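You operate a simulated robot arm through the tools that you are given. There is no shell and no other tool.

You are at the controls of a simulated robot arm. One attempt, no reset.

Task
Divide the blue tote at groove 3, lid it and shut both latches.
Fine: one yellow divider, blue lid; both totes, the grey lid, strap and buckle stay as they are.

Only the result counts: the job must be done as asked and must still hold three seconds after the hand-in. Knocking over, shifting, dropping, spilling or breaking anything else fails it. Lids that push on must go on centred and level and be pressed home; caps that screw on are set level and turned clockwise until they are tight.

Robot
A 7-joint arm with a two-finger parallel gripper, fixed in place. Base frame: the origin is at the foot of the arm, x ahead of it, y to its left, z up; the work surface is at about z = 76. Lengths are in cm, angles in degrees, forces in N, time in s.
With the tool pointing down near the work surface it reaches from about 34 to 78 cm from the base axis. Its first joint turns from -166.0 to 166.0 degrees. Payload 3.91 kg.
The tool frame sits at the grasp point between the pads (the TCP): z along the fingers, y along the line on which they close. The tips reach 3 cm beyond it. The gripper opens to 11 cm. The fingers are 2 cm wide and 1 cm thick; the gripper's body (4.8 by 11.2 cm) begins 5.5 cm behind the TCP.
Orientation is that of the tool frame in the base frame, as a unit quaternion [x, y, z, w]. With the fingers straight down and closing along the base's y, the tool's x points along the base's -x, its y along +y and its z along -z.

Tools
- The arm moves only by the tool servo_tool. Its argument "commands" is a list of rows, each a list of 7 numbers: the shift along the tool's x, y, z in cm, then the turn, a rotation vector about the tool's x, y, z in degrees, then the gripper command, from -1 (shut) to 1 (fully open), values between in proportion. In form: [[x, y, z, wx, wy, wz, jaw], ...]. A call has 1 to 20 rows; each row shifts and turns the commanded pose from where the row before left it, along the tool's axes as they then stand. Each row takes 0.2 s and may step no farther than 5 cm and 8.6 degrees from the row before; otherwise, or with a gripper value out of range, the whole call is refused. Where a pose cannot be reached the arm comes as near as it can. A force on the tool above 60 N (or 10 N above the force at the start of the call, whichever is more), or a blocked arm, ends the call early, and 0.2 s more pass. The fingers move at their own pace (about 15.3 cm/s each) and stop on an object; they squeeze with about 23 N. The grip force told is the motor's: it shows also when the fingers shut on nothing. Time passes only in rows, and 0.2 s behind the last, so rows that do not move let the fingers close. It gives the time, the measured TCP pose, the force on the tool (base axes), the opening and the grip force at its end, in the units of the frame above (readings bear some noise), with the torque about the TCP (base axes, N m) and any sound that the robot's microphone picked up.
- Cameras (640 x 400 px; columns grow to the right, rows downward): "scene" is fixed at [22, -64.96, 153.53]; the picture's right is [0.93, -0.38, 0.00], its down [-0.32, -0.79, -0.52] and it looks along [0.20, 0.49, -0.85] (base axes); focal length 232 px, centre (320, 200). "wrist" rides on the gripper at [7.7, 0.7, -11.4] in the tool frame; the picture's right is [-0.09, 1.00, 0.00], its down [-0.80, -0.07, -0.59] and it looks along [-0.59, -0.05, 0.80] (tool axes); focal length 270 px, centre (320, 200). There is no depth. A picture from a camera that has moved, and an enlarged one, comes with that camera's place and axes in the base frame and with its lens.
- capture(camera): a new picture of that camera. No time passes.
- slide_trunk(by): slides the trunk up (or, below 0, down) by that many cm; the arm rides with it, the base frame stays. It gives what a move gives, with no picture.
- close_up(camera, box): a new picture of the part [left, top, right, bottom] of that camera's present view, enlarged. No time passes.
- finish_job(): hands the job in; it is judged then, once.

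Places have to be worked out from the pictures, the camera data and where the tool is seen. Open the gripper and draw the arm clear of the work before you hand the job in, unless the task says otherwise.

The tools are called after ">>>" as a command line: name --pt "numbers of a row" for each row, then --argument value for the rest, lists and objects as JSON in quotes. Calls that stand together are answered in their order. servo_tool: Moves the arm, as the interface text tells. Its arguments: {"type":"object","properties":{"commands":{"type":"array","items":{"type":"array","items":{"type":"number"}}}},"required":["commands"]} The other tools are called the same way: slide_trunk (by) slides the trunk up or down; capture (camera) takes a picture; close_up (camera, box) takes an enlarged picture of a part of a camera's view; finish_job () hands the job in.

At the start:

```text
time_s: 0.0
eef_pos: [42.0, 0.73, 115.25]
ee_rot: [0.0, 1.0, 0.0, 0.0]
ft_force: [0.2, 0.0, 0.5]
wrist_torque: [-0.02, 0.04, -0.02]
finger_gap: 11.01
grasp_force: 0.0
trunk travel left (down, up): [-57.5, 3.5]
```

scene: 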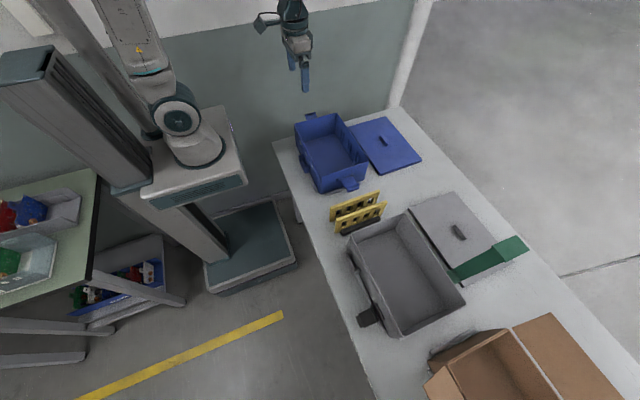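
wrist: 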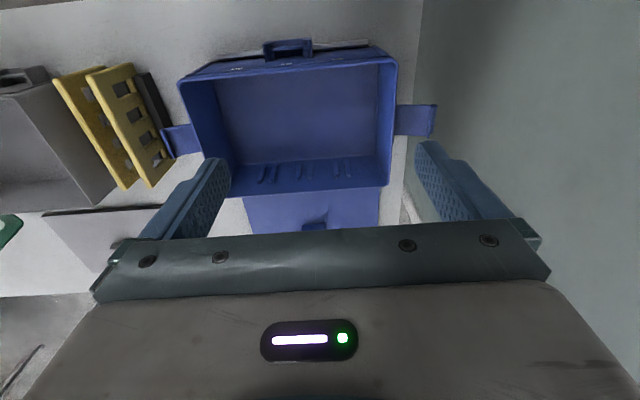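

The pictures show the blue tote, the blue lid beyond it, two yellow dividers in a rack, the grey tote and grey lid. I'll look closer before moving.

>>> close_up --camera "scene" --box '[270, 100, 430, 200]'

>>> close_up --camera "scene" --box '[310, 170, 470, 270]'

>>> close_up --camera "wrist" --box '[160, 30, 440, 240]'

>>> close_up --camera "wrist" --box '[0, 40, 240, 220]'

```text
4.00 times, centred on (350, 150) of scene
camera zoom: at [22.0, -64.96, 153.53], right [0.93, -0.38, 0.0], down [-0.32, -0.79, -0.52], along [0.2, 0.49, -0.85], focal length 928 px, centre (200, 400)
```

zoom: 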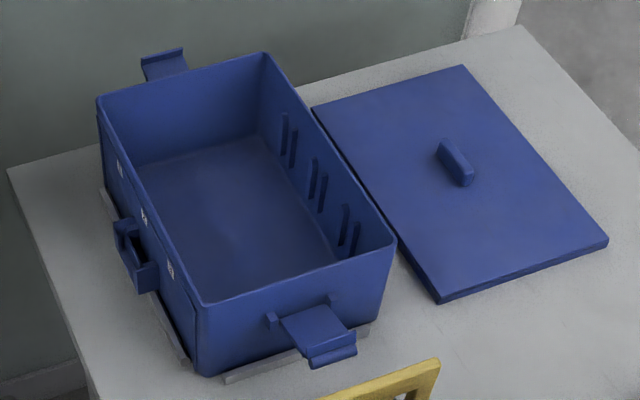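

```text
4.00 times, centred on (390, 220) of scene
camera zoom: at [22.0, -64.96, 153.53], right [0.93, -0.38, 0.0], down [-0.32, -0.79, -0.52], along [0.2, 0.49, -0.85], focal length 928 px, centre (40, 120)
```

zoom: 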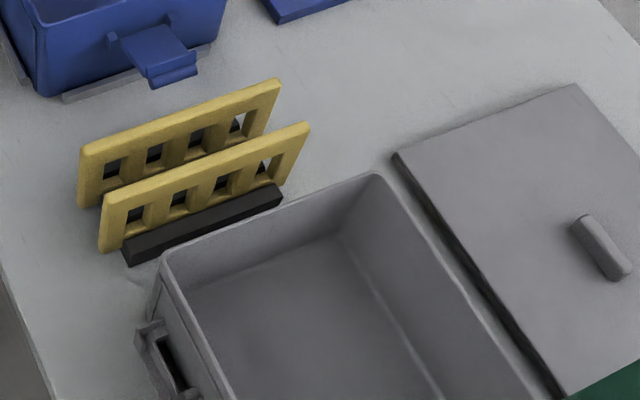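

```text
1.90 times, centred on (300, 135) of wrist
camera zoom: at [34.09, 1.43, 126.66], right [0.09, 1.0, 0.0], down [0.8, -0.07, 0.59], along [0.59, -0.05, -0.8], focal length 515 px, centre (358, 324)
```

zoom: 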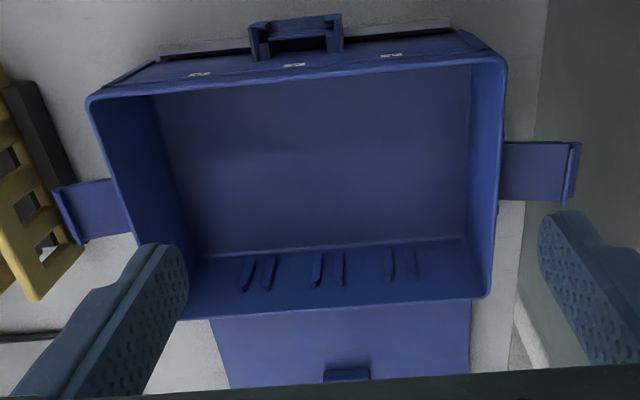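

```text
2.22 times, centred on (120, 130) of wrist
camera zoom: at [34.09, 1.43, 126.66], right [0.09, 1.0, 0.0], down [0.8, -0.07, 0.59], along [0.59, -0.05, -0.8], focal length 601 px, centre (764, 356)
```

zoom: 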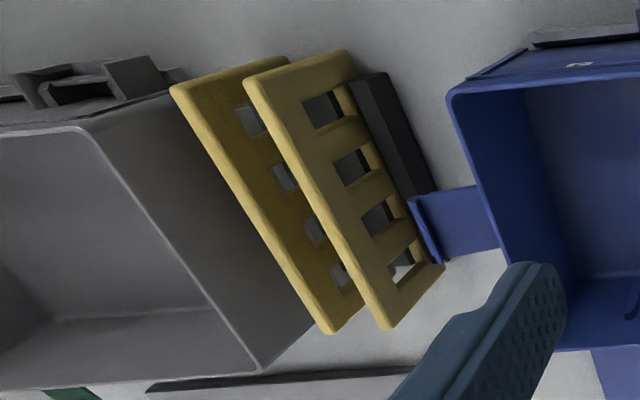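

I'll read the groove labels on the near wall of the blue tote, and look at latches.

>>> close_up --camera "scene" --box '[292, 135, 324, 175]'

>>> close_up --camera "wrist" --box '[220, 30, 400, 90]'

>>> close_up --camera "scene" --box '[325, 165, 375, 197]'

>>> close_up --camera "wrist" --box '[230, 140, 390, 230]'

```text
10.00 times, centred on (308, 155) of scene
camera zoom: at [22.0, -64.96, 153.53], right [0.93, -0.38, 0.0], down [-0.32, -0.79, -0.52], along [0.2, 0.49, -0.85], focal length 2319 px, centre (440, 650)
```

zoom: 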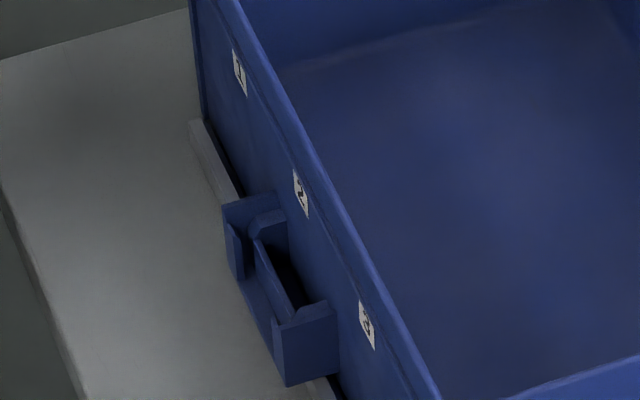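

```text
3.56 times, centred on (310, 60) of wrist
camera zoom: at [34.09, 1.43, 126.66], right [0.09, 1.0, 0.0], down [0.8, -0.07, 0.59], along [0.59, -0.05, -0.8], focal length 961 px, centre (356, 698)
```

zoom: 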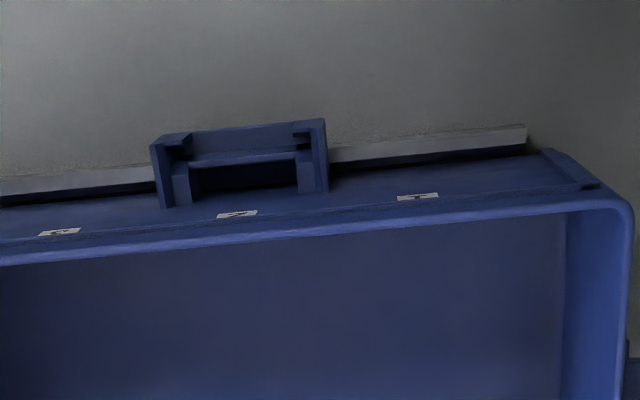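

```text
12.50 times, centred on (350, 181) of scene
camera zoom: at [22.0, -64.96, 153.53], right [0.93, -0.38, 0.0], down [-0.32, -0.79, -0.52], along [0.2, 0.49, -0.85], focal length 2899 px, centre (-55, 438)
```

zoom: 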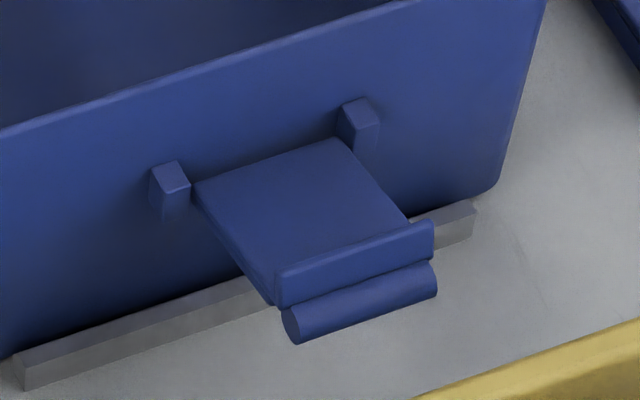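

```text
4.00 times, centred on (310, 185) of wrist
camera zoom: at [34.09, 1.43, 126.66], right [0.09, 1.0, 0.0], down [0.8, -0.07, 0.59], along [0.59, -0.05, -0.8], focal length 1081 px, centre (360, 260)
```

zoom: 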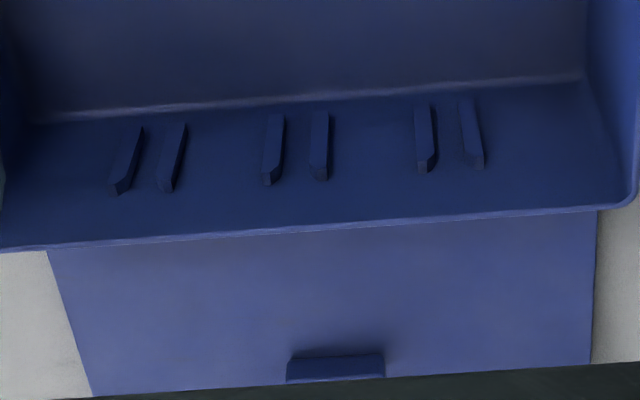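

Grooves: label 1 is at the +y end, 3 at the −y end (about y = −11). I estimate dividers at y ≈ −31 and −36, x ≈ 40–58, top z ≈ 86.5. I'll move the wrist camera over the dividers to measure better.

>>> servo_tool --pt "0 -2.64 1.5 0 0 0 1" --pt "0 -2.64 1.5 0 0 0 1" --pt "0 -2.64 1.5 0 0 0 1" --pt "0 -2.64 1.5 0 0 0 1" --pt "0 -2.64 1.5 0 0 0 1" --pt "0 -2.64 1.5 0 0 0 1" --pt "0 -2.64 1.5 0 0 0 1" --pt "0 -2.64 1.5 0 0 0 1" --pt "0 -2.64 1.5 0 0 0 1" --pt "0 -2.64 1.5 0 0 0 1" --pt "0 -2.64 0 0 0 0 1" --pt "0 -2.64 0 0 0 0 1" --pt "0 0 0 0 0 0 1"

>>> capture --camera "wrist"

>>> capture --camera "scene"

```text
time_s: 2.8
eef_pos: [41.88, -31.02, 100.27]
ee_rot: [-0.001, 1.0, 0.0, -0.001]
ft_force: [-0.1, 0.9, 0.6]
wrist_torque: [0.0, -0.01, -0.03]
finger_gap: 11.03
grasp_force: 0.1
trunk travel left (down, up): [-57.5, 3.5]
```

```text
taken
camera wrist: at [34.16, -30.14, 111.72], right [0.09, 1.0, 0.0], down [0.8, -0.07, 0.59], along [0.59, -0.05, -0.8], focal length 270 px, centre (320, 200)
```

wrist: 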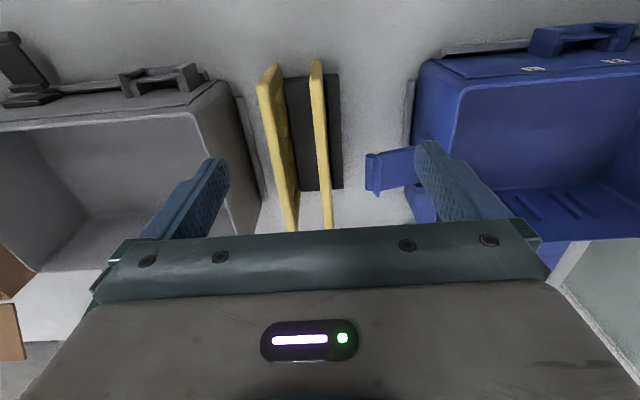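

```text
taken
```

scene: 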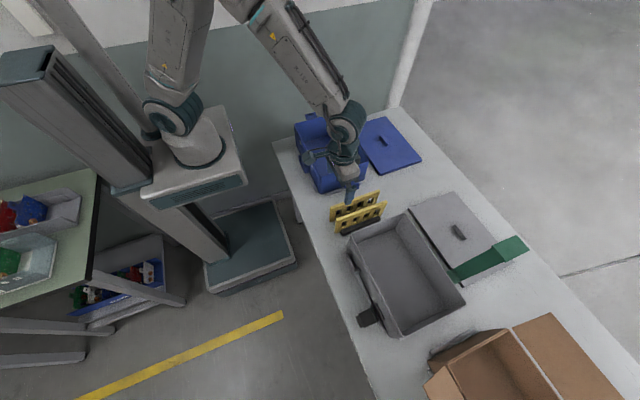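

The +y divider is nearly under the tool plane. I'll zoom in on the dividers and rack.

>>> close_up --camera "wrist" --box '[230, 50, 430, 240]'

>>> close_up --camera "wrist" --box '[350, 10, 640, 250]'

>>> close_up --camera "scene" --box '[310, 150, 410, 245]'

```text
2.11 times, centred on (330, 145) of wrist
camera zoom: at [34.16, -30.14, 111.72], right [0.09, 1.0, 0.0], down [0.8, -0.07, 0.59], along [0.59, -0.05, -0.8], focal length 569 px, centre (299, 316)
```

zoom: 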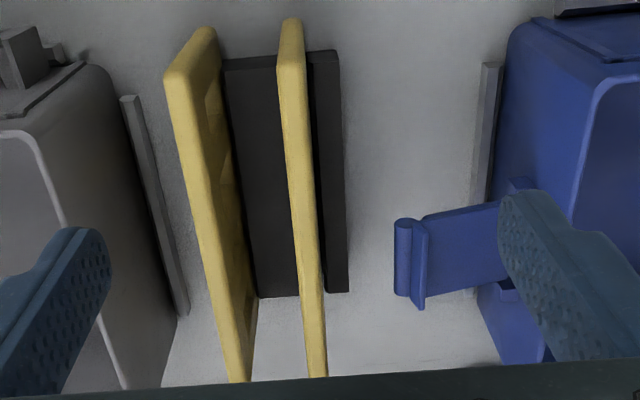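

```text
1.67 times, centred on (495, 130) of wrist
camera zoom: at [34.16, -30.14, 111.72], right [0.09, 1.0, 0.0], down [0.8, -0.07, 0.59], along [0.59, -0.05, -0.8], focal length 450 px, centre (28, 317)
```

zoom: 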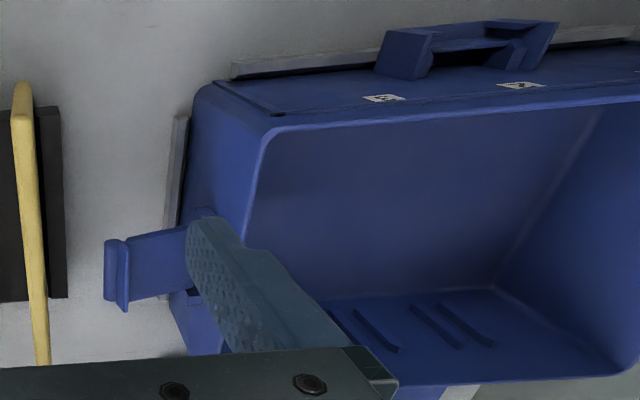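

```text
4.21 times, centred on (360, 198) of scene
camera zoom: at [22.0, -64.96, 153.53], right [0.93, -0.38, 0.0], down [-0.32, -0.79, -0.52], along [0.2, 0.49, -0.85], focal length 977 px, centre (152, 210)
```

zoom: 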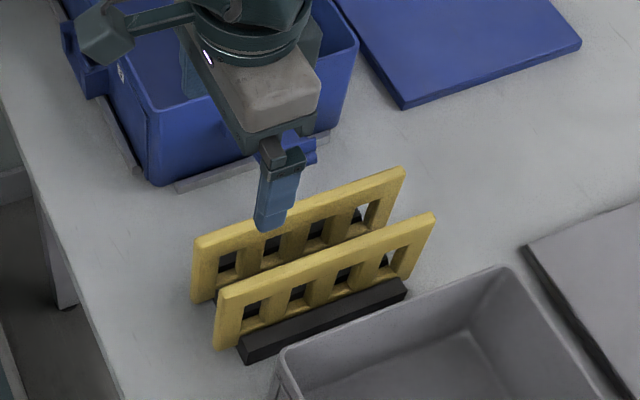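

Divider +y plane is at y ≈ −30.9, about 1 cm thick. To see both ends of the dividers (x-centre) I'll go above their middle and turn the tool −90° so the camera looks along +y.

>>> servo_tool --pt "-3.5 -1 0 0 0 0 1" --pt "-3.5 -1 0 0 0 0 1" --pt "0 0 0 0 0 -8.5 1" --pt "0 0 0 0 0 -8.5 1" --pt "0 0 0 0 0 -8.5 1" --pt "0 0 0 0 0 -8.5 1" --pt "0 0 0 0 0 -8.5 1" --pt "0 0 0 0 0 -8.5 1" --pt "0 0 0 0 0 -8.5 1" --pt "0 0 0 0 0 -8.5 1" --pt "0 0 0 0 0 -8.5 1" --pt "0 0 0 0 0 -8.5 1" --pt "0 0 0 0 0 -5 1" --pt "0 0 0 0 0 0 1"

>>> capture --camera "wrist"

```text
time_s: 5.8
eef_pos: [48.81, -33.01, 100.13]
ee_rot: [0.708, -0.706, 0.0, 0.0]
ft_force: [0.5, -0.8, -0.1]
wrist_torque: [-0.02, -0.03, 0.02]
finger_gap: 11.01
grasp_force: 0.0
trunk travel left (down, up): [-57.5, 3.5]
```

```text
taken
camera wrist: at [48.06, -40.63, 111.65], right [-1.0, 0.09, 0.0], down [0.07, 0.8, 0.59], along [0.05, 0.59, -0.8], focal length 270 px, centre (320, 200)
```

wrist: 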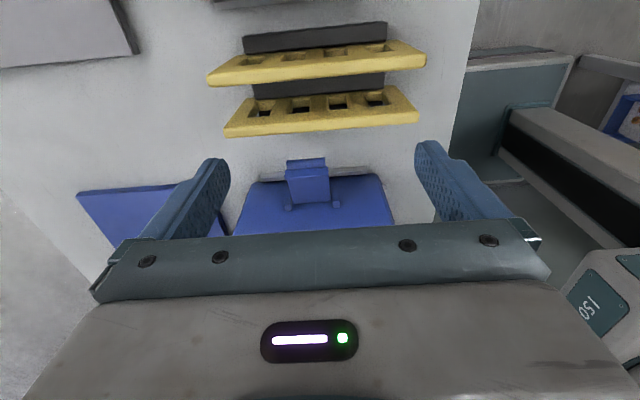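

Both ends of both dividers are visible now; zooming for measurement.

>>> close_up --camera "wrist" --box '[190, 10, 450, 170]'

>>> close_up --camera "wrist" --box '[230, 140, 410, 240]'

```text
2.46 times, centred on (320, 90) of wrist
camera zoom: at [48.06, -40.63, 111.65], right [-1.0, 0.09, 0.0], down [0.07, 0.8, 0.59], along [0.05, 0.59, -0.8], focal length 665 px, centre (320, 471)
```

zoom: 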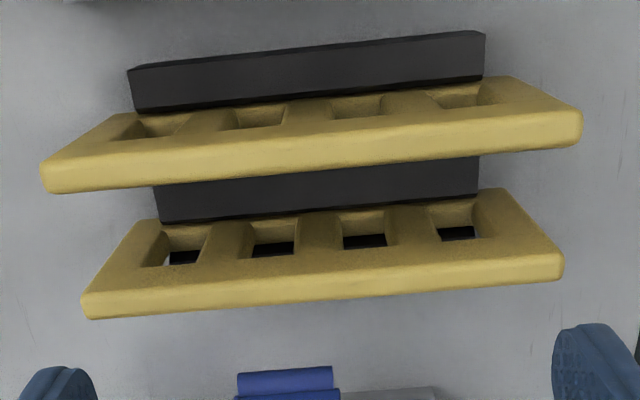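

```text
3.56 times, centred on (320, 190) of wrist
camera zoom: at [48.06, -40.63, 111.65], right [-1.0, 0.09, 0.0], down [0.07, 0.8, 0.59], along [0.05, 0.59, -0.8], focal length 961 px, centre (320, 236)
```

zoom: 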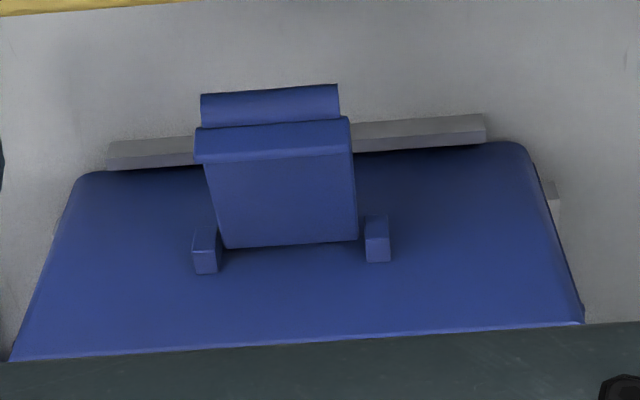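

Divider centre x ≈ 48.9, length ≈ 19, top z ≈ 86. Now I'll look down into the blue tote to measure the grooves on both walls.

>>> servo_tool --pt "-3.5 -0.31 -0.5 0 0 0 1" --pt "-3.5 -0.31 -0.5 0 0 0 1" --pt "-3.5 -0.31 -0.5 0 0 0 1" --pt "-3.5 -0.31 -0.5 0 0 0 1" --pt "-3.5 -0.31 -0.5 0 0 0 1" --pt "-3.5 -0.31 -0.5 0 0 0 1" --pt "-3.0 -0.31 0 0 0 0 1" --pt "0 0 0 0 0 0 1"

>>> capture --camera "wrist"

>>> close_up --camera "wrist" --box '[170, 0, 470, 230]'

```text
time_s: 7.6
eef_pos: [50.99, -9.04, 103.23]
ee_rot: [-0.706, 0.708, 0.0, 0.001]
ft_force: [0.1, -0.7, 0.0]
wrist_torque: [0.02, -0.01, -0.02]
finger_gap: 10.99
grasp_force: 0.1
trunk travel left (down, up): [-57.5, 3.5]
```

```text
taken
camera wrist: at [50.28, -16.65, 114.66], right [-1.0, 0.09, 0.0], down [0.07, 0.8, 0.59], along [0.05, 0.59, -0.8], focal length 270 px, centre (320, 200)
```

wrist: 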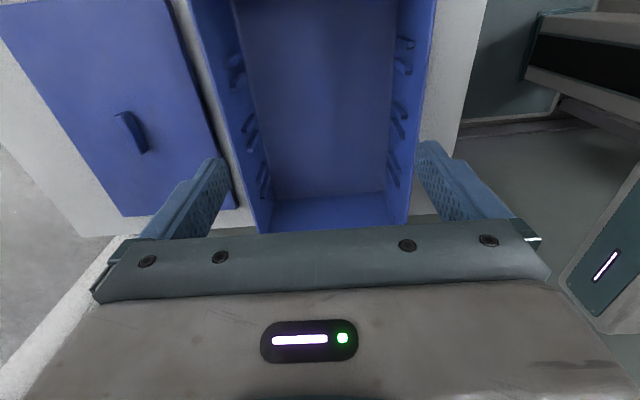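

```text
1.74 times, centred on (320, 115) of wrist
camera zoom: at [50.28, -16.65, 114.66], right [-1.0, 0.09, 0.0], down [0.07, 0.8, 0.59], along [0.05, 0.59, -0.8], focal length 470 px, centre (320, 348)
```

zoom: 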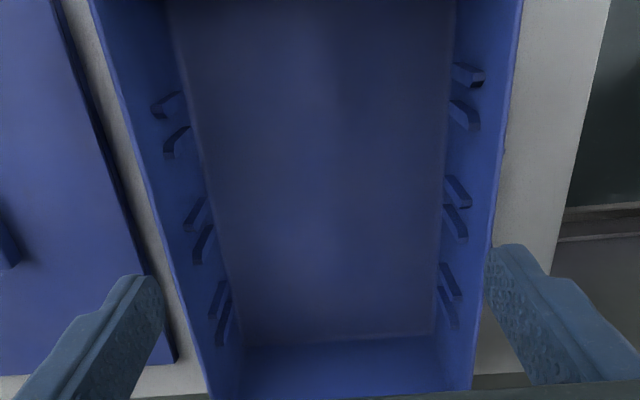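

Rib pairs are on both walls. I'll zoom on the groove 3 pairs (top of the image, −y end).

>>> close_up --camera "wrist" --box '[215, 20, 295, 110]'

>>> close_up --camera "wrist" --box '[365, 15, 445, 105]'

>>> close_up --camera "wrist" --box '[0, 0, 240, 230]'

```text
4.44 times, centred on (255, 65) of wrist
camera zoom: at [50.28, -16.65, 114.66], right [-1.0, 0.09, 0.0], down [0.07, 0.8, 0.59], along [0.05, 0.59, -0.8], focal length 1201 px, centre (609, 800)
```

zoom: 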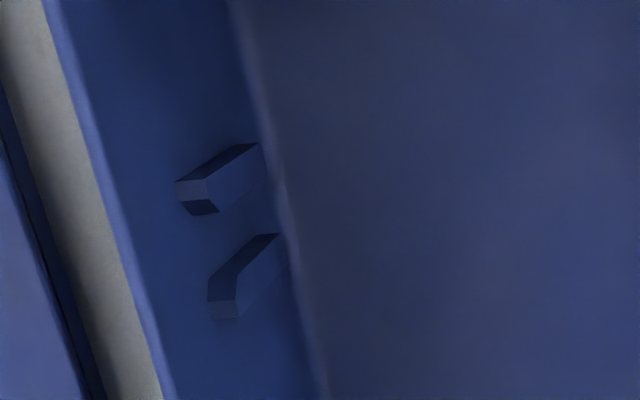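

```text
4.44 times, centred on (405, 60) of wrist
camera zoom: at [50.28, -16.65, 114.66], right [-1.0, 0.09, 0.0], down [0.07, 0.8, 0.59], along [0.05, 0.59, -0.8], focal length 1201 px, centre (-58, 822)
```

zoom: 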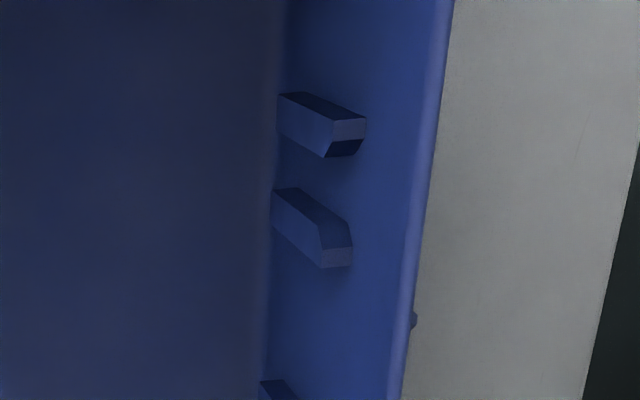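

```text
1.74 times, centred on (120, 115) of wrist
camera zoom: at [50.28, -16.65, 114.66], right [-1.0, 0.09, 0.0], down [0.07, 0.8, 0.59], along [0.05, 0.59, -0.8], focal length 470 px, centre (668, 348)
```

zoom: 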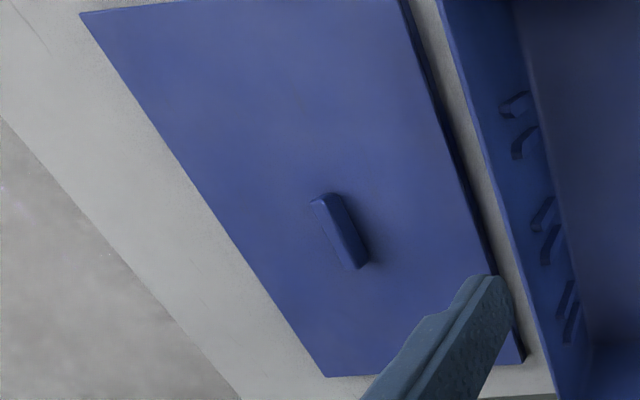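

Groove 3 measures at y ≈ −11.25, tote centre x ≈ 50.9, with funnelled rib tops near z ≈ 84.5. Now I'll turn back and go above the +y divider at (48.9, −31.0) with the jaws partly open.

>>> servo_tool --pt "0 0 0 0 0 8.5 1" --pt "0 0 0 0 0 8.5 1" --pt "0 0 0 0 0 8.5 1" --pt "0 0 0 0 0 8.5 1" --pt "0 0 0 0 0 8.5 1" --pt "0 0 0 0 0 8.5 1" --pt "0 0 0 0 0 8.5 1" --pt "0 0 0 0 0 8.5 1" --pt "0 0 0 0 0 8.5 0.5" --pt "0 0 0 0 0 8.5 0" --pt "0 0 0 0 0 5 -0.35" --pt "0.35 -3.66 0.9 0 0 0 -0.35" --pt "0.35 -3.66 0.9 0 0 0 -0.35" --pt "0.35 -3.66 0.9 0 0 0 -0.35" --pt "0.35 -3.66 0.9 0 0 0 -0.35" --pt "0.35 -3.66 0.9 0 0 0 -0.35" --pt "0.35 -3.66 0.9 0 0 0 -0.35" --pt "0 0 0 0 0 0 -0.35"

>>> capture --camera "wrist"

>>> close_up --camera "wrist" --box '[230, 30, 430, 240]'

```text
time_s: 11.4
eef_pos: [48.75, -30.95, 97.78]
ee_rot: [0.001, 1.0, -0.001, 0.001]
ft_force: [-0.6, 0.4, -0.3]
wrist_torque: [0.0, 0.02, -0.02]
finger_gap: 3.58
grasp_force: 0.1
trunk travel left (down, up): [-57.5, 3.5]
```

```text
taken
camera wrist: at [41.11, -30.29, 109.23], right [0.09, 1.0, 0.0], down [0.8, -0.07, 0.59], along [0.59, -0.05, -0.8], focal length 270 px, centre (320, 200)
```

wrist: 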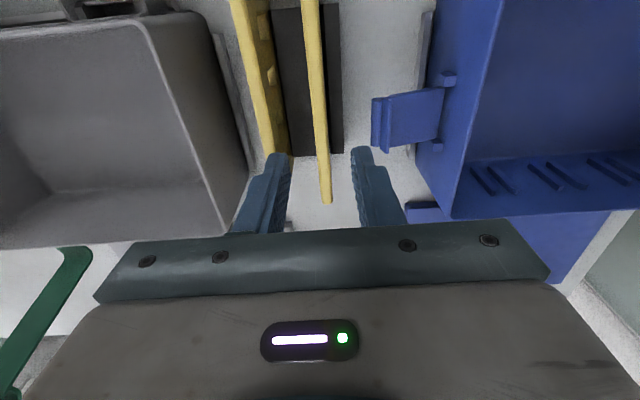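

```text
1.90 times, centred on (330, 135) of wrist
camera zoom: at [41.11, -30.29, 109.23], right [0.09, 1.0, 0.0], down [0.8, -0.07, 0.59], along [0.59, -0.05, -0.8], focal length 515 px, centre (301, 324)
```

zoom: 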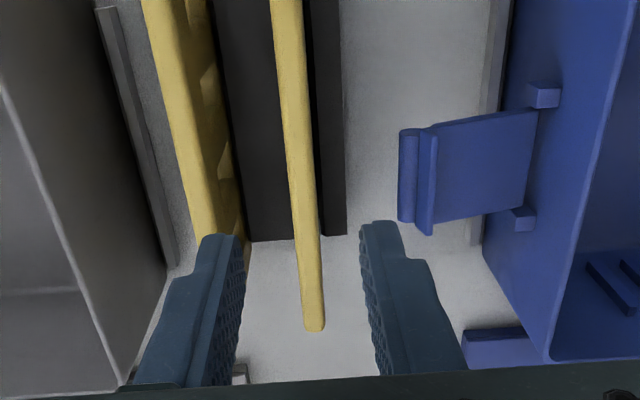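

The divider sits at y ≈ −31.1 under the jaws with clear space on both sides. I'll descend to TCP z ≈ 85 and close.

>>> servo_tool --pt "-0.15 -0.15 2.5 0 0 0 -0.35" --pt "0 0 2.5 0 0 0 -0.35" --pt "0 0 2.5 0 0 0 -0.35" --pt "0 0 2.0 0 0 0 -0.35" --pt "0 0 1.5 0 0 0 -0.35" --pt "0 0 1.0 0 0 0 -0.35" --pt "0 0 0.7 0 0 0 -0.35" --pt "0 0 0 0 0 0 -0.35"

>>> capture --camera "wrist"

>>> close_up --camera "scene" --box '[310, 150, 410, 245]'

```text
time_s: 13.2
eef_pos: [49.17, -31.18, 85.23]
ee_rot: [0.0, 1.0, 0.0, 0.0]
ft_force: [0.7, -0.2, 1.1]
wrist_torque: [0.03, -0.02, -0.03]
finger_gap: 3.58
grasp_force: 0.1
trunk travel left (down, up): [-57.5, 3.5]
```

```text
taken
camera wrist: at [41.36, -30.39, 96.56], right [0.09, 1.0, 0.0], down [0.8, -0.07, 0.59], along [0.59, -0.05, -0.8], focal length 270 px, centre (320, 200)
```

wrist: 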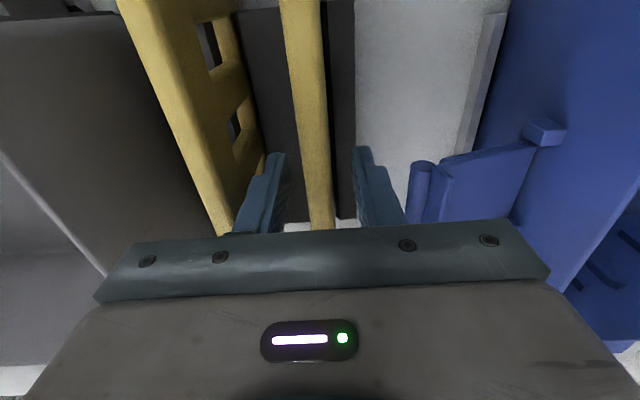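

```text
4.21 times, centred on (360, 198) of scene
camera zoom: at [22.0, -64.96, 153.53], right [0.93, -0.38, 0.0], down [-0.32, -0.79, -0.52], along [0.2, 0.49, -0.85], focal length 977 px, centre (152, 210)
```

zoom: 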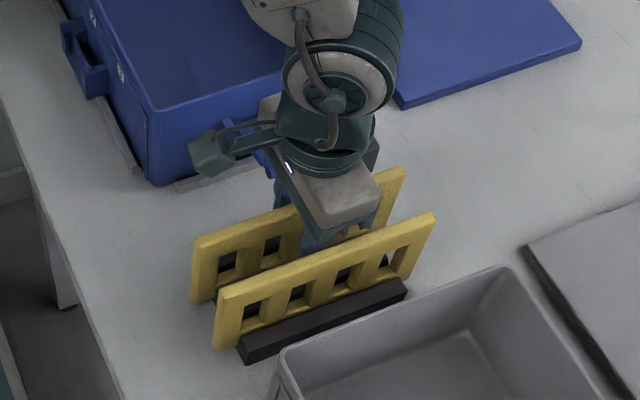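

Fingers straddle the divider near its centre. Closing the grip.

>>> servo_tool --pt "0.2 0 0.2 0 0 0 -0.35" --pt "0 0 0 0 0 0 -0.6" --pt "0 0 0 0 0 0 -1" --pt "0 0 0 0 0 0 -1" --pt "0 0 0 0 0 0 -1"

>>> capture --camera "wrist"

```text
time_s: 14.4
eef_pos: [48.85, -31.07, 84.89]
ee_rot: [0.0, 1.0, 0.0, 0.0]
ft_force: [-0.6, 0.2, 0.2]
wrist_torque: [-0.03, -0.03, -0.01]
finger_gap: 1.15
grasp_force: 23.0
trunk travel left (down, up): [-57.5, 3.5]
```

```text
taken
camera wrist: at [41.14, -30.38, 96.37], right [0.09, 1.0, 0.0], down [0.8, -0.07, 0.59], along [0.59, -0.05, -0.8], focal length 270 px, centre (320, 200)
```

wrist: 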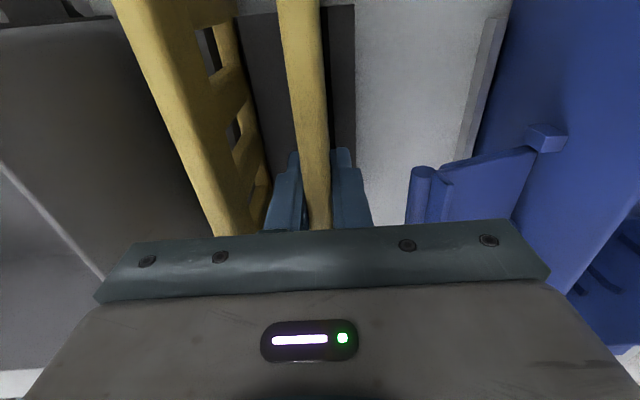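

Grip holds 1.15 cm thickness at 23 N with no side load. Lifting straight up, slowly first.

>>> servo_tool --pt "0 0 -0.5 0 0 0 -1" --pt "0 0 -0.7 0 0 0 -1" --pt "0 0 -1 0 0 0 -1" --pt "0 0 -1.2 0 0 0 -1" --pt "0 0 -1.5 0 0 0 -1" --pt "0 0 -2 0 0 0 -1" --pt "0 0 -2 0 0 0 -1" --pt "0 0 -2 0 0 0 -1" --pt "0 0 -2 0 0 0 -1" --pt "0 0 -2 0 0 0 -1" --pt "0 0 -1.5 0 0 0 -1" --pt "0 0 -0.6 0 0 0 -1" --pt "0 0 0 0 0 0 -1"

>>> capture --camera "wrist"

>>> close_up --camera "scene" --box '[310, 130, 410, 245]'

```text
time_s: 17.2
eef_pos: [48.86, -31.11, 102.11]
ee_rot: [0.001, 1.0, -0.001, 0.0]
ft_force: [0.1, 0.0, -1.4]
wrist_torque: [0.01, 0.01, -0.04]
finger_gap: 1.14
grasp_force: 23.0
trunk travel left (down, up): [-57.5, 3.5]
```

```text
taken
camera wrist: at [41.12, -30.36, 113.41], right [0.09, 1.0, 0.0], down [0.8, -0.07, 0.59], along [0.59, -0.05, -0.8], focal length 270 px, centre (320, 200)
```

wrist: 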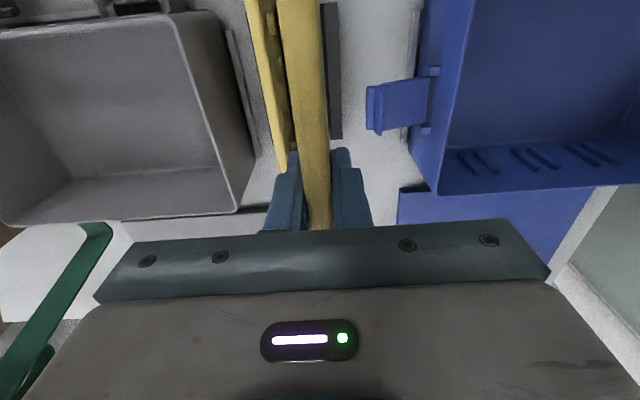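

```text
3.48 times, centred on (360, 188) of scene
camera zoom: at [22.0, -64.96, 153.53], right [0.93, -0.38, 0.0], down [-0.32, -0.79, -0.52], along [0.2, 0.49, -0.85], focal length 807 px, centre (181, 244)
```

zoom: 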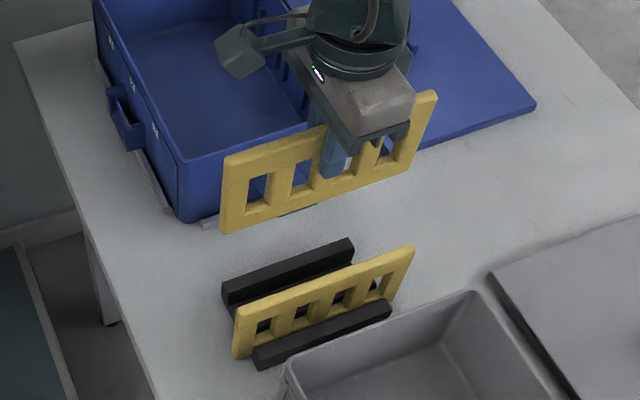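

The divider is lifted cleanly and the other stays put. I'll zoom in to see how deep the fingers sit on the divider and its height.

>>> close_up --camera "scene" --box '[328, 150, 384, 206]'

>>> close_up --camera "wrist" --box '[240, 0, 400, 240]'

```text
7.14 times, centred on (356, 178) of scene
camera zoom: at [22.0, -64.96, 153.53], right [0.93, -0.38, 0.0], down [-0.32, -0.79, -0.52], along [0.2, 0.49, -0.85], focal length 1657 px, centre (63, 357)
```

zoom: 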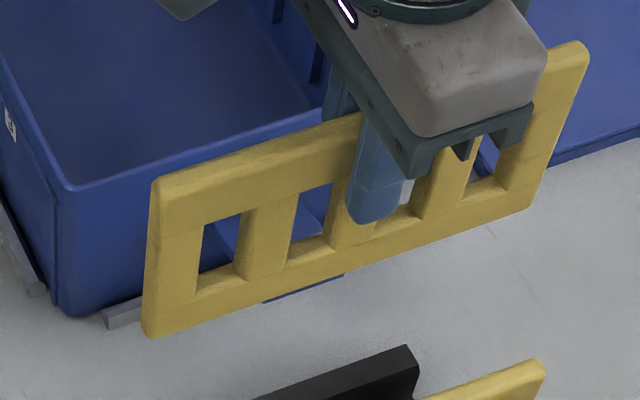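

```text
1.67 times, centred on (320, 120) of wrist
camera zoom: at [41.12, -30.36, 113.41], right [0.09, 1.0, 0.0], down [0.8, -0.07, 0.59], along [0.59, -0.05, -0.8], focal length 450 px, centre (320, 333)
```

zoom: 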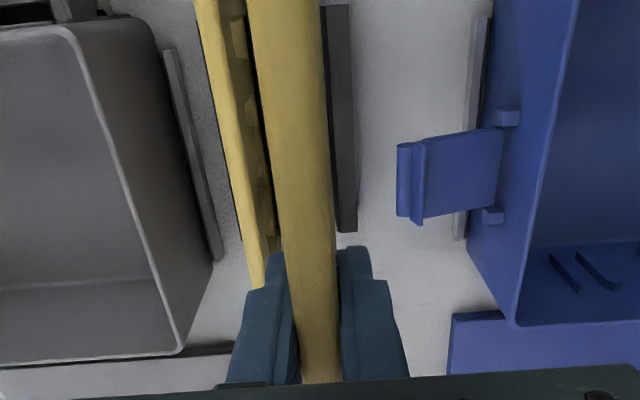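

Fingers hold the divider centrally (top ≈ TCP+2, bottom ≈ TCP−7.3, length ≈ 18.3, centre ≈ TCP x). I'll carry it over the tote, offset in y, so that the groove ribs on the far wall remain visible for an exact y measurement.

>>> servo_tool --pt "0.3 1.5 -0.4 0 0 0 -1" --pt "0.6 2.8 -0.4 0 0 0 -1" --pt "0.6 2.8 -0.4 0 0 0 -1" --pt "0.6 2.8 -0.4 0 0 0 -1" --pt "0.5 2.8 -0.4 0 0 0 -1" --pt "0.3 1.6 0 0 0 0 -1" --pt "0 0.8 0 0 0 0 -1" --pt "0 0 0 0 0 0 -1"

>>> capture --camera "wrist"

>>> close_up --camera "wrist" --box '[280, 100, 480, 225]'

```text
time_s: 19.0
eef_pos: [45.98, -16.07, 103.99]
ee_rot: [0.0, 1.0, 0.0, -0.001]
ft_force: [-0.2, -0.6, 0.0]
wrist_torque: [-0.01, 0.04, -0.03]
finger_gap: 1.15
grasp_force: 23.6
trunk travel left (down, up): [-57.5, 3.5]
```

```text
taken
camera wrist: at [38.24, -15.28, 115.37], right [0.09, 1.0, 0.0], down [0.8, -0.07, 0.59], along [0.59, -0.05, -0.8], focal length 270 px, centre (320, 200)
```

wrist: 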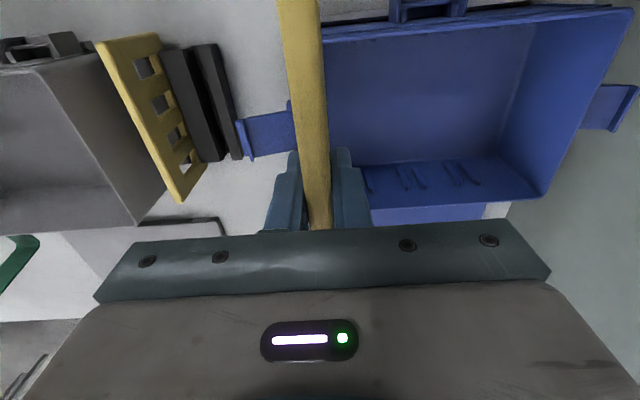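

```text
3.20 times, centred on (380, 162) of wrist
camera zoom: at [38.24, -15.28, 115.37], right [0.09, 1.0, 0.0], down [0.8, -0.07, 0.59], along [0.59, -0.05, -0.8], focal length 865 px, centre (128, 320)
```

zoom: 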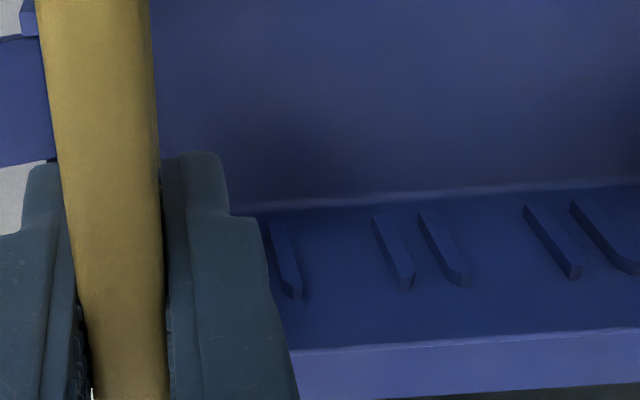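

Groove 3 is at y ≈ −11.1 (bias-corrected), tote centre x ≈ 51. I'll move the divider over the groove and lower it to just above the rim, then check.

>>> servo_tool --pt "-1.25 1.24 0 0 0 0 -1" --pt "-1.25 1.24 0 0 0 0 -1" --pt "-1.25 1.24 0 0 0 0 -1" --pt "-1.25 1.23 0 0 0 0 -1" --pt "0 0 2 0 0 0 -1" --pt "0 0 2 0 0 0 -1" --pt "0 0 2 0 0 0 -1" --pt "0 0 0 0 0 0 -1"

>>> capture --camera "wrist"

>>> close_up --camera "scene" --box '[290, 105, 390, 200]'

```text
time_s: 20.8
eef_pos: [51.09, -11.07, 98.08]
ee_rot: [0.0, 1.0, 0.0, 0.0]
ft_force: [-0.3, -0.3, -1.3]
wrist_torque: [-0.03, 0.0, -0.05]
finger_gap: 1.16
grasp_force: 22.9
trunk travel left (down, up): [-57.5, 3.5]
```

```text
taken
camera wrist: at [43.22, -10.28, 109.36], right [0.09, 1.0, 0.0], down [0.8, -0.07, 0.59], along [0.59, -0.05, -0.8], focal length 270 px, centre (320, 200)
```

wrist: 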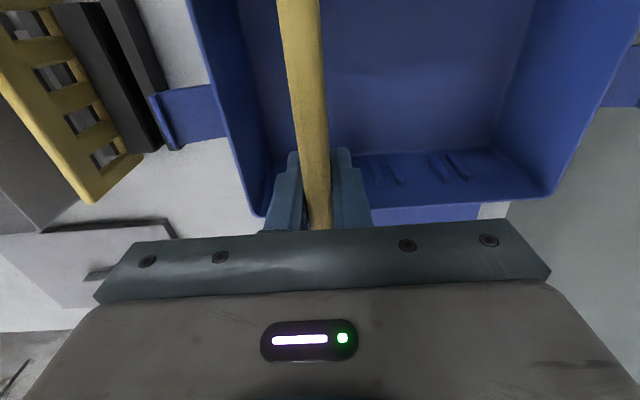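

```text
4.21 times, centred on (340, 152) of scene
camera zoom: at [22.0, -64.96, 153.53], right [0.93, -0.38, 0.0], down [-0.32, -0.79, -0.52], along [0.2, 0.49, -0.85], focal length 977 px, centre (236, 400)
```

zoom: 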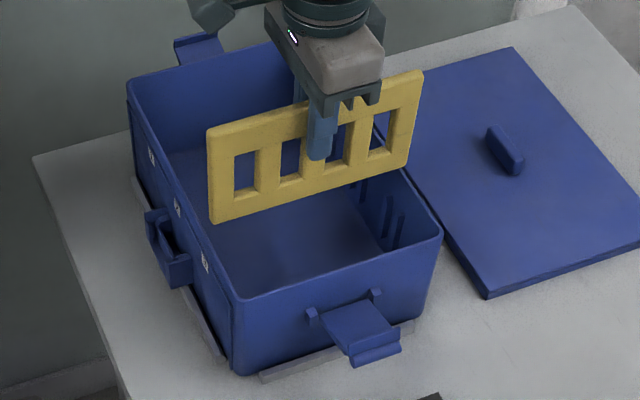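

Alignment looks good from both cameras. Lowering until the bottom edge just enters the rim, then checking the end gaps.

>>> servo_tool --pt "0.05 -0.05 1.5 0 0 0 -1" --pt "0 0 1.5 0 0 0 -1" --pt "0 0 1.0 0 0 0 -1" --pt "0 0 0.8 0 0 0 -1" --pt "0 0 0 0 0 0 -1"

>>> close_up --camera "scene" --box '[300, 115, 380, 185]'

>>> close_up --camera "wrist" --box '[220, 0, 420, 230]'

```text
time_s: 22.0
eef_pos: [50.78, -11.05, 93.18]
ee_rot: [0.0, 1.0, 0.0, 0.0]
ft_force: [-0.7, 0.3, -1.3]
wrist_torque: [-0.01, 0.0, 0.01]
finger_gap: 1.16
grasp_force: 22.6
trunk travel left (down, up): [-57.5, 3.5]
```

```text
5.71 times, centred on (340, 150) of scene
camera zoom: at [22.0, -64.96, 153.53], right [0.93, -0.38, 0.0], down [-0.32, -0.79, -0.52], along [0.2, 0.49, -0.85], focal length 1325 px, centre (206, 486)
```

zoom: 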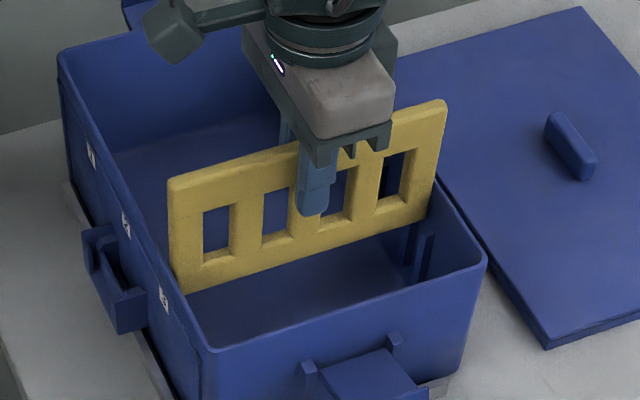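

```text
1.74 times, centred on (320, 115) of wrist
camera zoom: at [43.16, -10.3, 104.56], right [0.09, 1.0, 0.0], down [0.8, -0.07, 0.59], along [0.59, -0.05, -0.8], focal length 470 px, centre (320, 348)
```

zoom: 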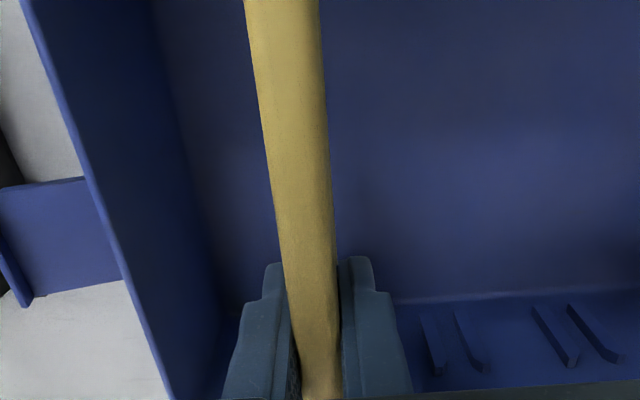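

By commanded track the divider is within ~0.1 cm of the groove in y and centred in x. Lowering gently into the ribs with force checks.

>>> servo_tool --pt "0 0 0.5 0 0 0 -1" --pt "0 0 0.5 0 0 0 -1" --pt "0 0 0.5 0 0 0 -1" --pt "0 0 0.5 0 0 0 -1" --pt "0 0 0.4 0 0 0 -1" --pt "0 0 0 0 0 0 -1"

```text
time_s: 23.4
eef_pos: [50.93, -11.17, 90.81]
ee_rot: [0.0, 1.0, 0.0, 0.0]
ft_force: [-0.6, -0.3, -0.4]
wrist_torque: [-0.01, -0.03, -0.01]
finger_gap: 1.15
grasp_force: 23.1
trunk travel left (down, up): [-57.5, 3.5]
```

No contact force yet at TCP z ≈ 90.8. Continuing down in small steps.

>>> servo_tool --pt "0 0 0.4 0 0 0 -1" --pt "0 0 0.4 0 0 0 -1" --pt "0 0 0.4 0 0 0 -1" --pt "0 0 0.4 0 0 0 -1" --pt "0 0 0 0 0 0 -1"

>>> close_up --camera "scene" --box '[300, 115, 380, 185]'

```text
time_s: 24.6
eef_pos: [50.86, -11.13, 89.14]
ee_rot: [0.0, 1.0, 0.0, 0.001]
ft_force: [0.0, -0.4, 0.1]
wrist_torque: [0.0, -0.01, -0.02]
finger_gap: 1.15
grasp_force: 22.8
trunk travel left (down, up): [-57.5, 3.5]
```

```text
5.71 times, centred on (340, 150) of scene
camera zoom: at [22.0, -64.96, 153.53], right [0.93, -0.38, 0.0], down [-0.32, -0.79, -0.52], along [0.2, 0.49, -0.85], focal length 1325 px, centre (206, 486)
```

zoom: 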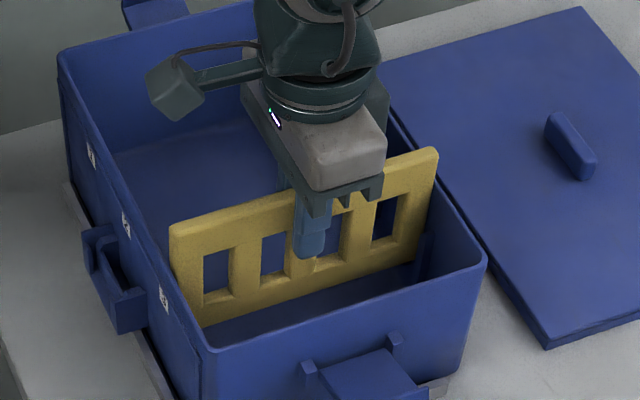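

Bottom edge is now about 2 cm below the rib tops with no force, so it is in the groove. Continuing.

>>> servo_tool --pt "0 0 0.4 0 0 0 -1" --pt "0 0 0.4 0 0 0 -1" --pt "0 0 0.4 0 0 0 -1" --pt "0 0 0.4 0 0 0 -1" --pt "0 0 0.4 0 0 0 -1" --pt "0 0 0.4 0 0 0 -1" --pt "0 0 0.4 0 0 0 -1" --pt "0 0 0 0 0 0 -1"

```text
time_s: 26.4
eef_pos: [50.89, -11.07, 86.44]
ee_rot: [0.0, 1.0, -0.001, 0.001]
ft_force: [-0.2, -0.5, -0.3]
wrist_torque: [0.01, 0.01, 0.02]
finger_gap: 1.15
grasp_force: 23.1
trunk travel left (down, up): [-57.5, 3.5]
```

Still free. Now slower steps as the floor should be near TCP z ≈ 84.

>>> servo_tool --pt "0 0 0.3 0 0 0 -1" --pt "0 0 0.3 0 0 0 -1" --pt "0 0 0.3 0 0 0 -1" --pt "0 0 0.3 0 0 0 -1" --pt "0 0 0.3 0 0 0 -1" --pt "0 0 0 0 0 0 -1"

>>> close_up --camera "scene" --box '[300, 115, 380, 185]'

```text
time_s: 27.8
eef_pos: [50.89, -11.24, 84.84]
ee_rot: [0.0, 1.0, 0.0, -0.001]
ft_force: [0.5, -0.3, 4.5]
wrist_torque: [-0.01, 0.46, 0.02]
finger_gap: 1.15
grasp_force: 23.2
trunk travel left (down, up): [-57.5, 3.5]
```

```text
5.71 times, centred on (340, 150) of scene
camera zoom: at [22.0, -64.96, 153.53], right [0.93, -0.38, 0.0], down [-0.32, -0.79, -0.52], along [0.2, 0.49, -0.85], focal length 1325 px, centre (206, 486)
```

zoom: 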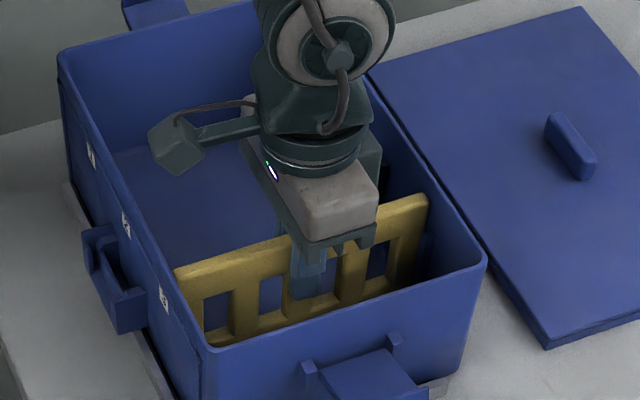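

Light contact (4.5 N) with torque showing it is at the −x end. I'll nudge +x by 0.1 cm and go down in finer steps.

>>> servo_tool --pt "-0.1 0 -0.1 0 0 0 -1" --pt "0 0 0 0 0 0 -1" --pt "0 0 0.1 0 0 0 -1" --pt "0 0 0 0 0 0 -1"

>>> servo_tool --pt "0 0 0.15 0 0 0 -1" --pt "0 0 0 0 0 0 -1"

```text
time_s: 28.8
eef_pos: [50.94, -11.1, 84.84]
ee_rot: [0.0, 1.0, 0.0, 0.0]
ft_force: [-0.6, 0.0, 1.3]
wrist_torque: [0.0, 0.09, 0.01]
finger_gap: 1.17
grasp_force: 23.1
trunk travel left (down, up): [-57.5, 3.5]
```

```text
time_s: 29.4
eef_pos: [50.94, -11.13, 84.94]
ee_rot: [0.0, 1.0, -0.001, 0.002]
ft_force: [0.2, -0.5, 21.7]
wrist_torque: [0.01, 0.55, -0.02]
finger_gap: 1.16
grasp_force: 23.1
trunk travel left (down, up): [-57.5, 3.5]
```

21.7 N centred near the middle: the divider seems to rest on the floor. I'll ease off, open the jaws slightly, rise straight up and inspect.

>>> servo_tool --pt "0 0 -0.15 0 0 0 -1" --pt "0 0 0 0 0 0 -0.7" --pt "0 0 0 0 0 0 -0.5" --pt "0 0 0 0 0 0 -0.5" --pt "0 0 -0.5 0 0 0 -0.5" --pt "0 0 -1 0 0 0 -0.5" --pt "0 0 -2 0 0 0 -0.5" --pt "0 0 -3 0 0 0 -0.5" --pt "0 0 -3 0 0 0 -0.5" --pt "0 0 -3 0 0 0 -0.5" --pt "0 0 -3 0 0 0 -0.5" --pt "0 0 -2 0 0 0 -0.5" --pt "0 0 0 0 0 0 -0.5"

>>> capture --camera "wrist"

>>> close_up --camera "scene" --box '[290, 105, 380, 200]'

```text
time_s: 32.2
eef_pos: [50.98, -11.07, 102.46]
ee_rot: [0.0, 1.0, 0.0, 0.0]
ft_force: [0.4, 0.5, 0.6]
wrist_torque: [0.02, -0.04, -0.01]
finger_gap: 2.74
grasp_force: 0.1
trunk travel left (down, up): [-57.5, 3.5]
```

```text
taken
camera wrist: at [43.3, -10.32, 113.77], right [0.09, 1.0, 0.0], down [0.8, -0.07, 0.59], along [0.59, -0.05, -0.8], focal length 270 px, centre (320, 200)
```

wrist: 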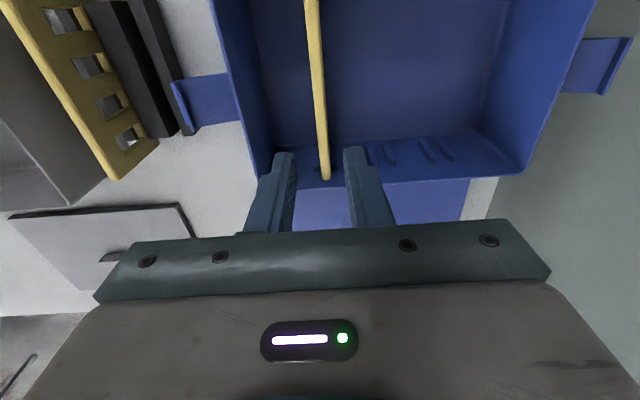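

```text
4.21 times, centred on (335, 152) of scene
camera zoom: at [22.0, -64.96, 153.53], right [0.93, -0.38, 0.0], down [-0.32, -0.79, -0.52], along [0.2, 0.49, -0.85], focal length 977 px, centre (257, 400)
```

zoom: 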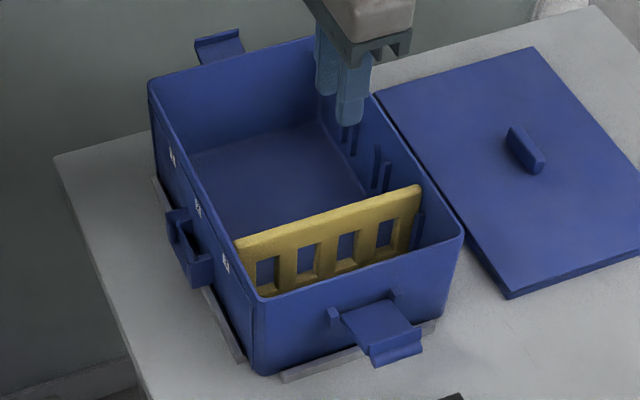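

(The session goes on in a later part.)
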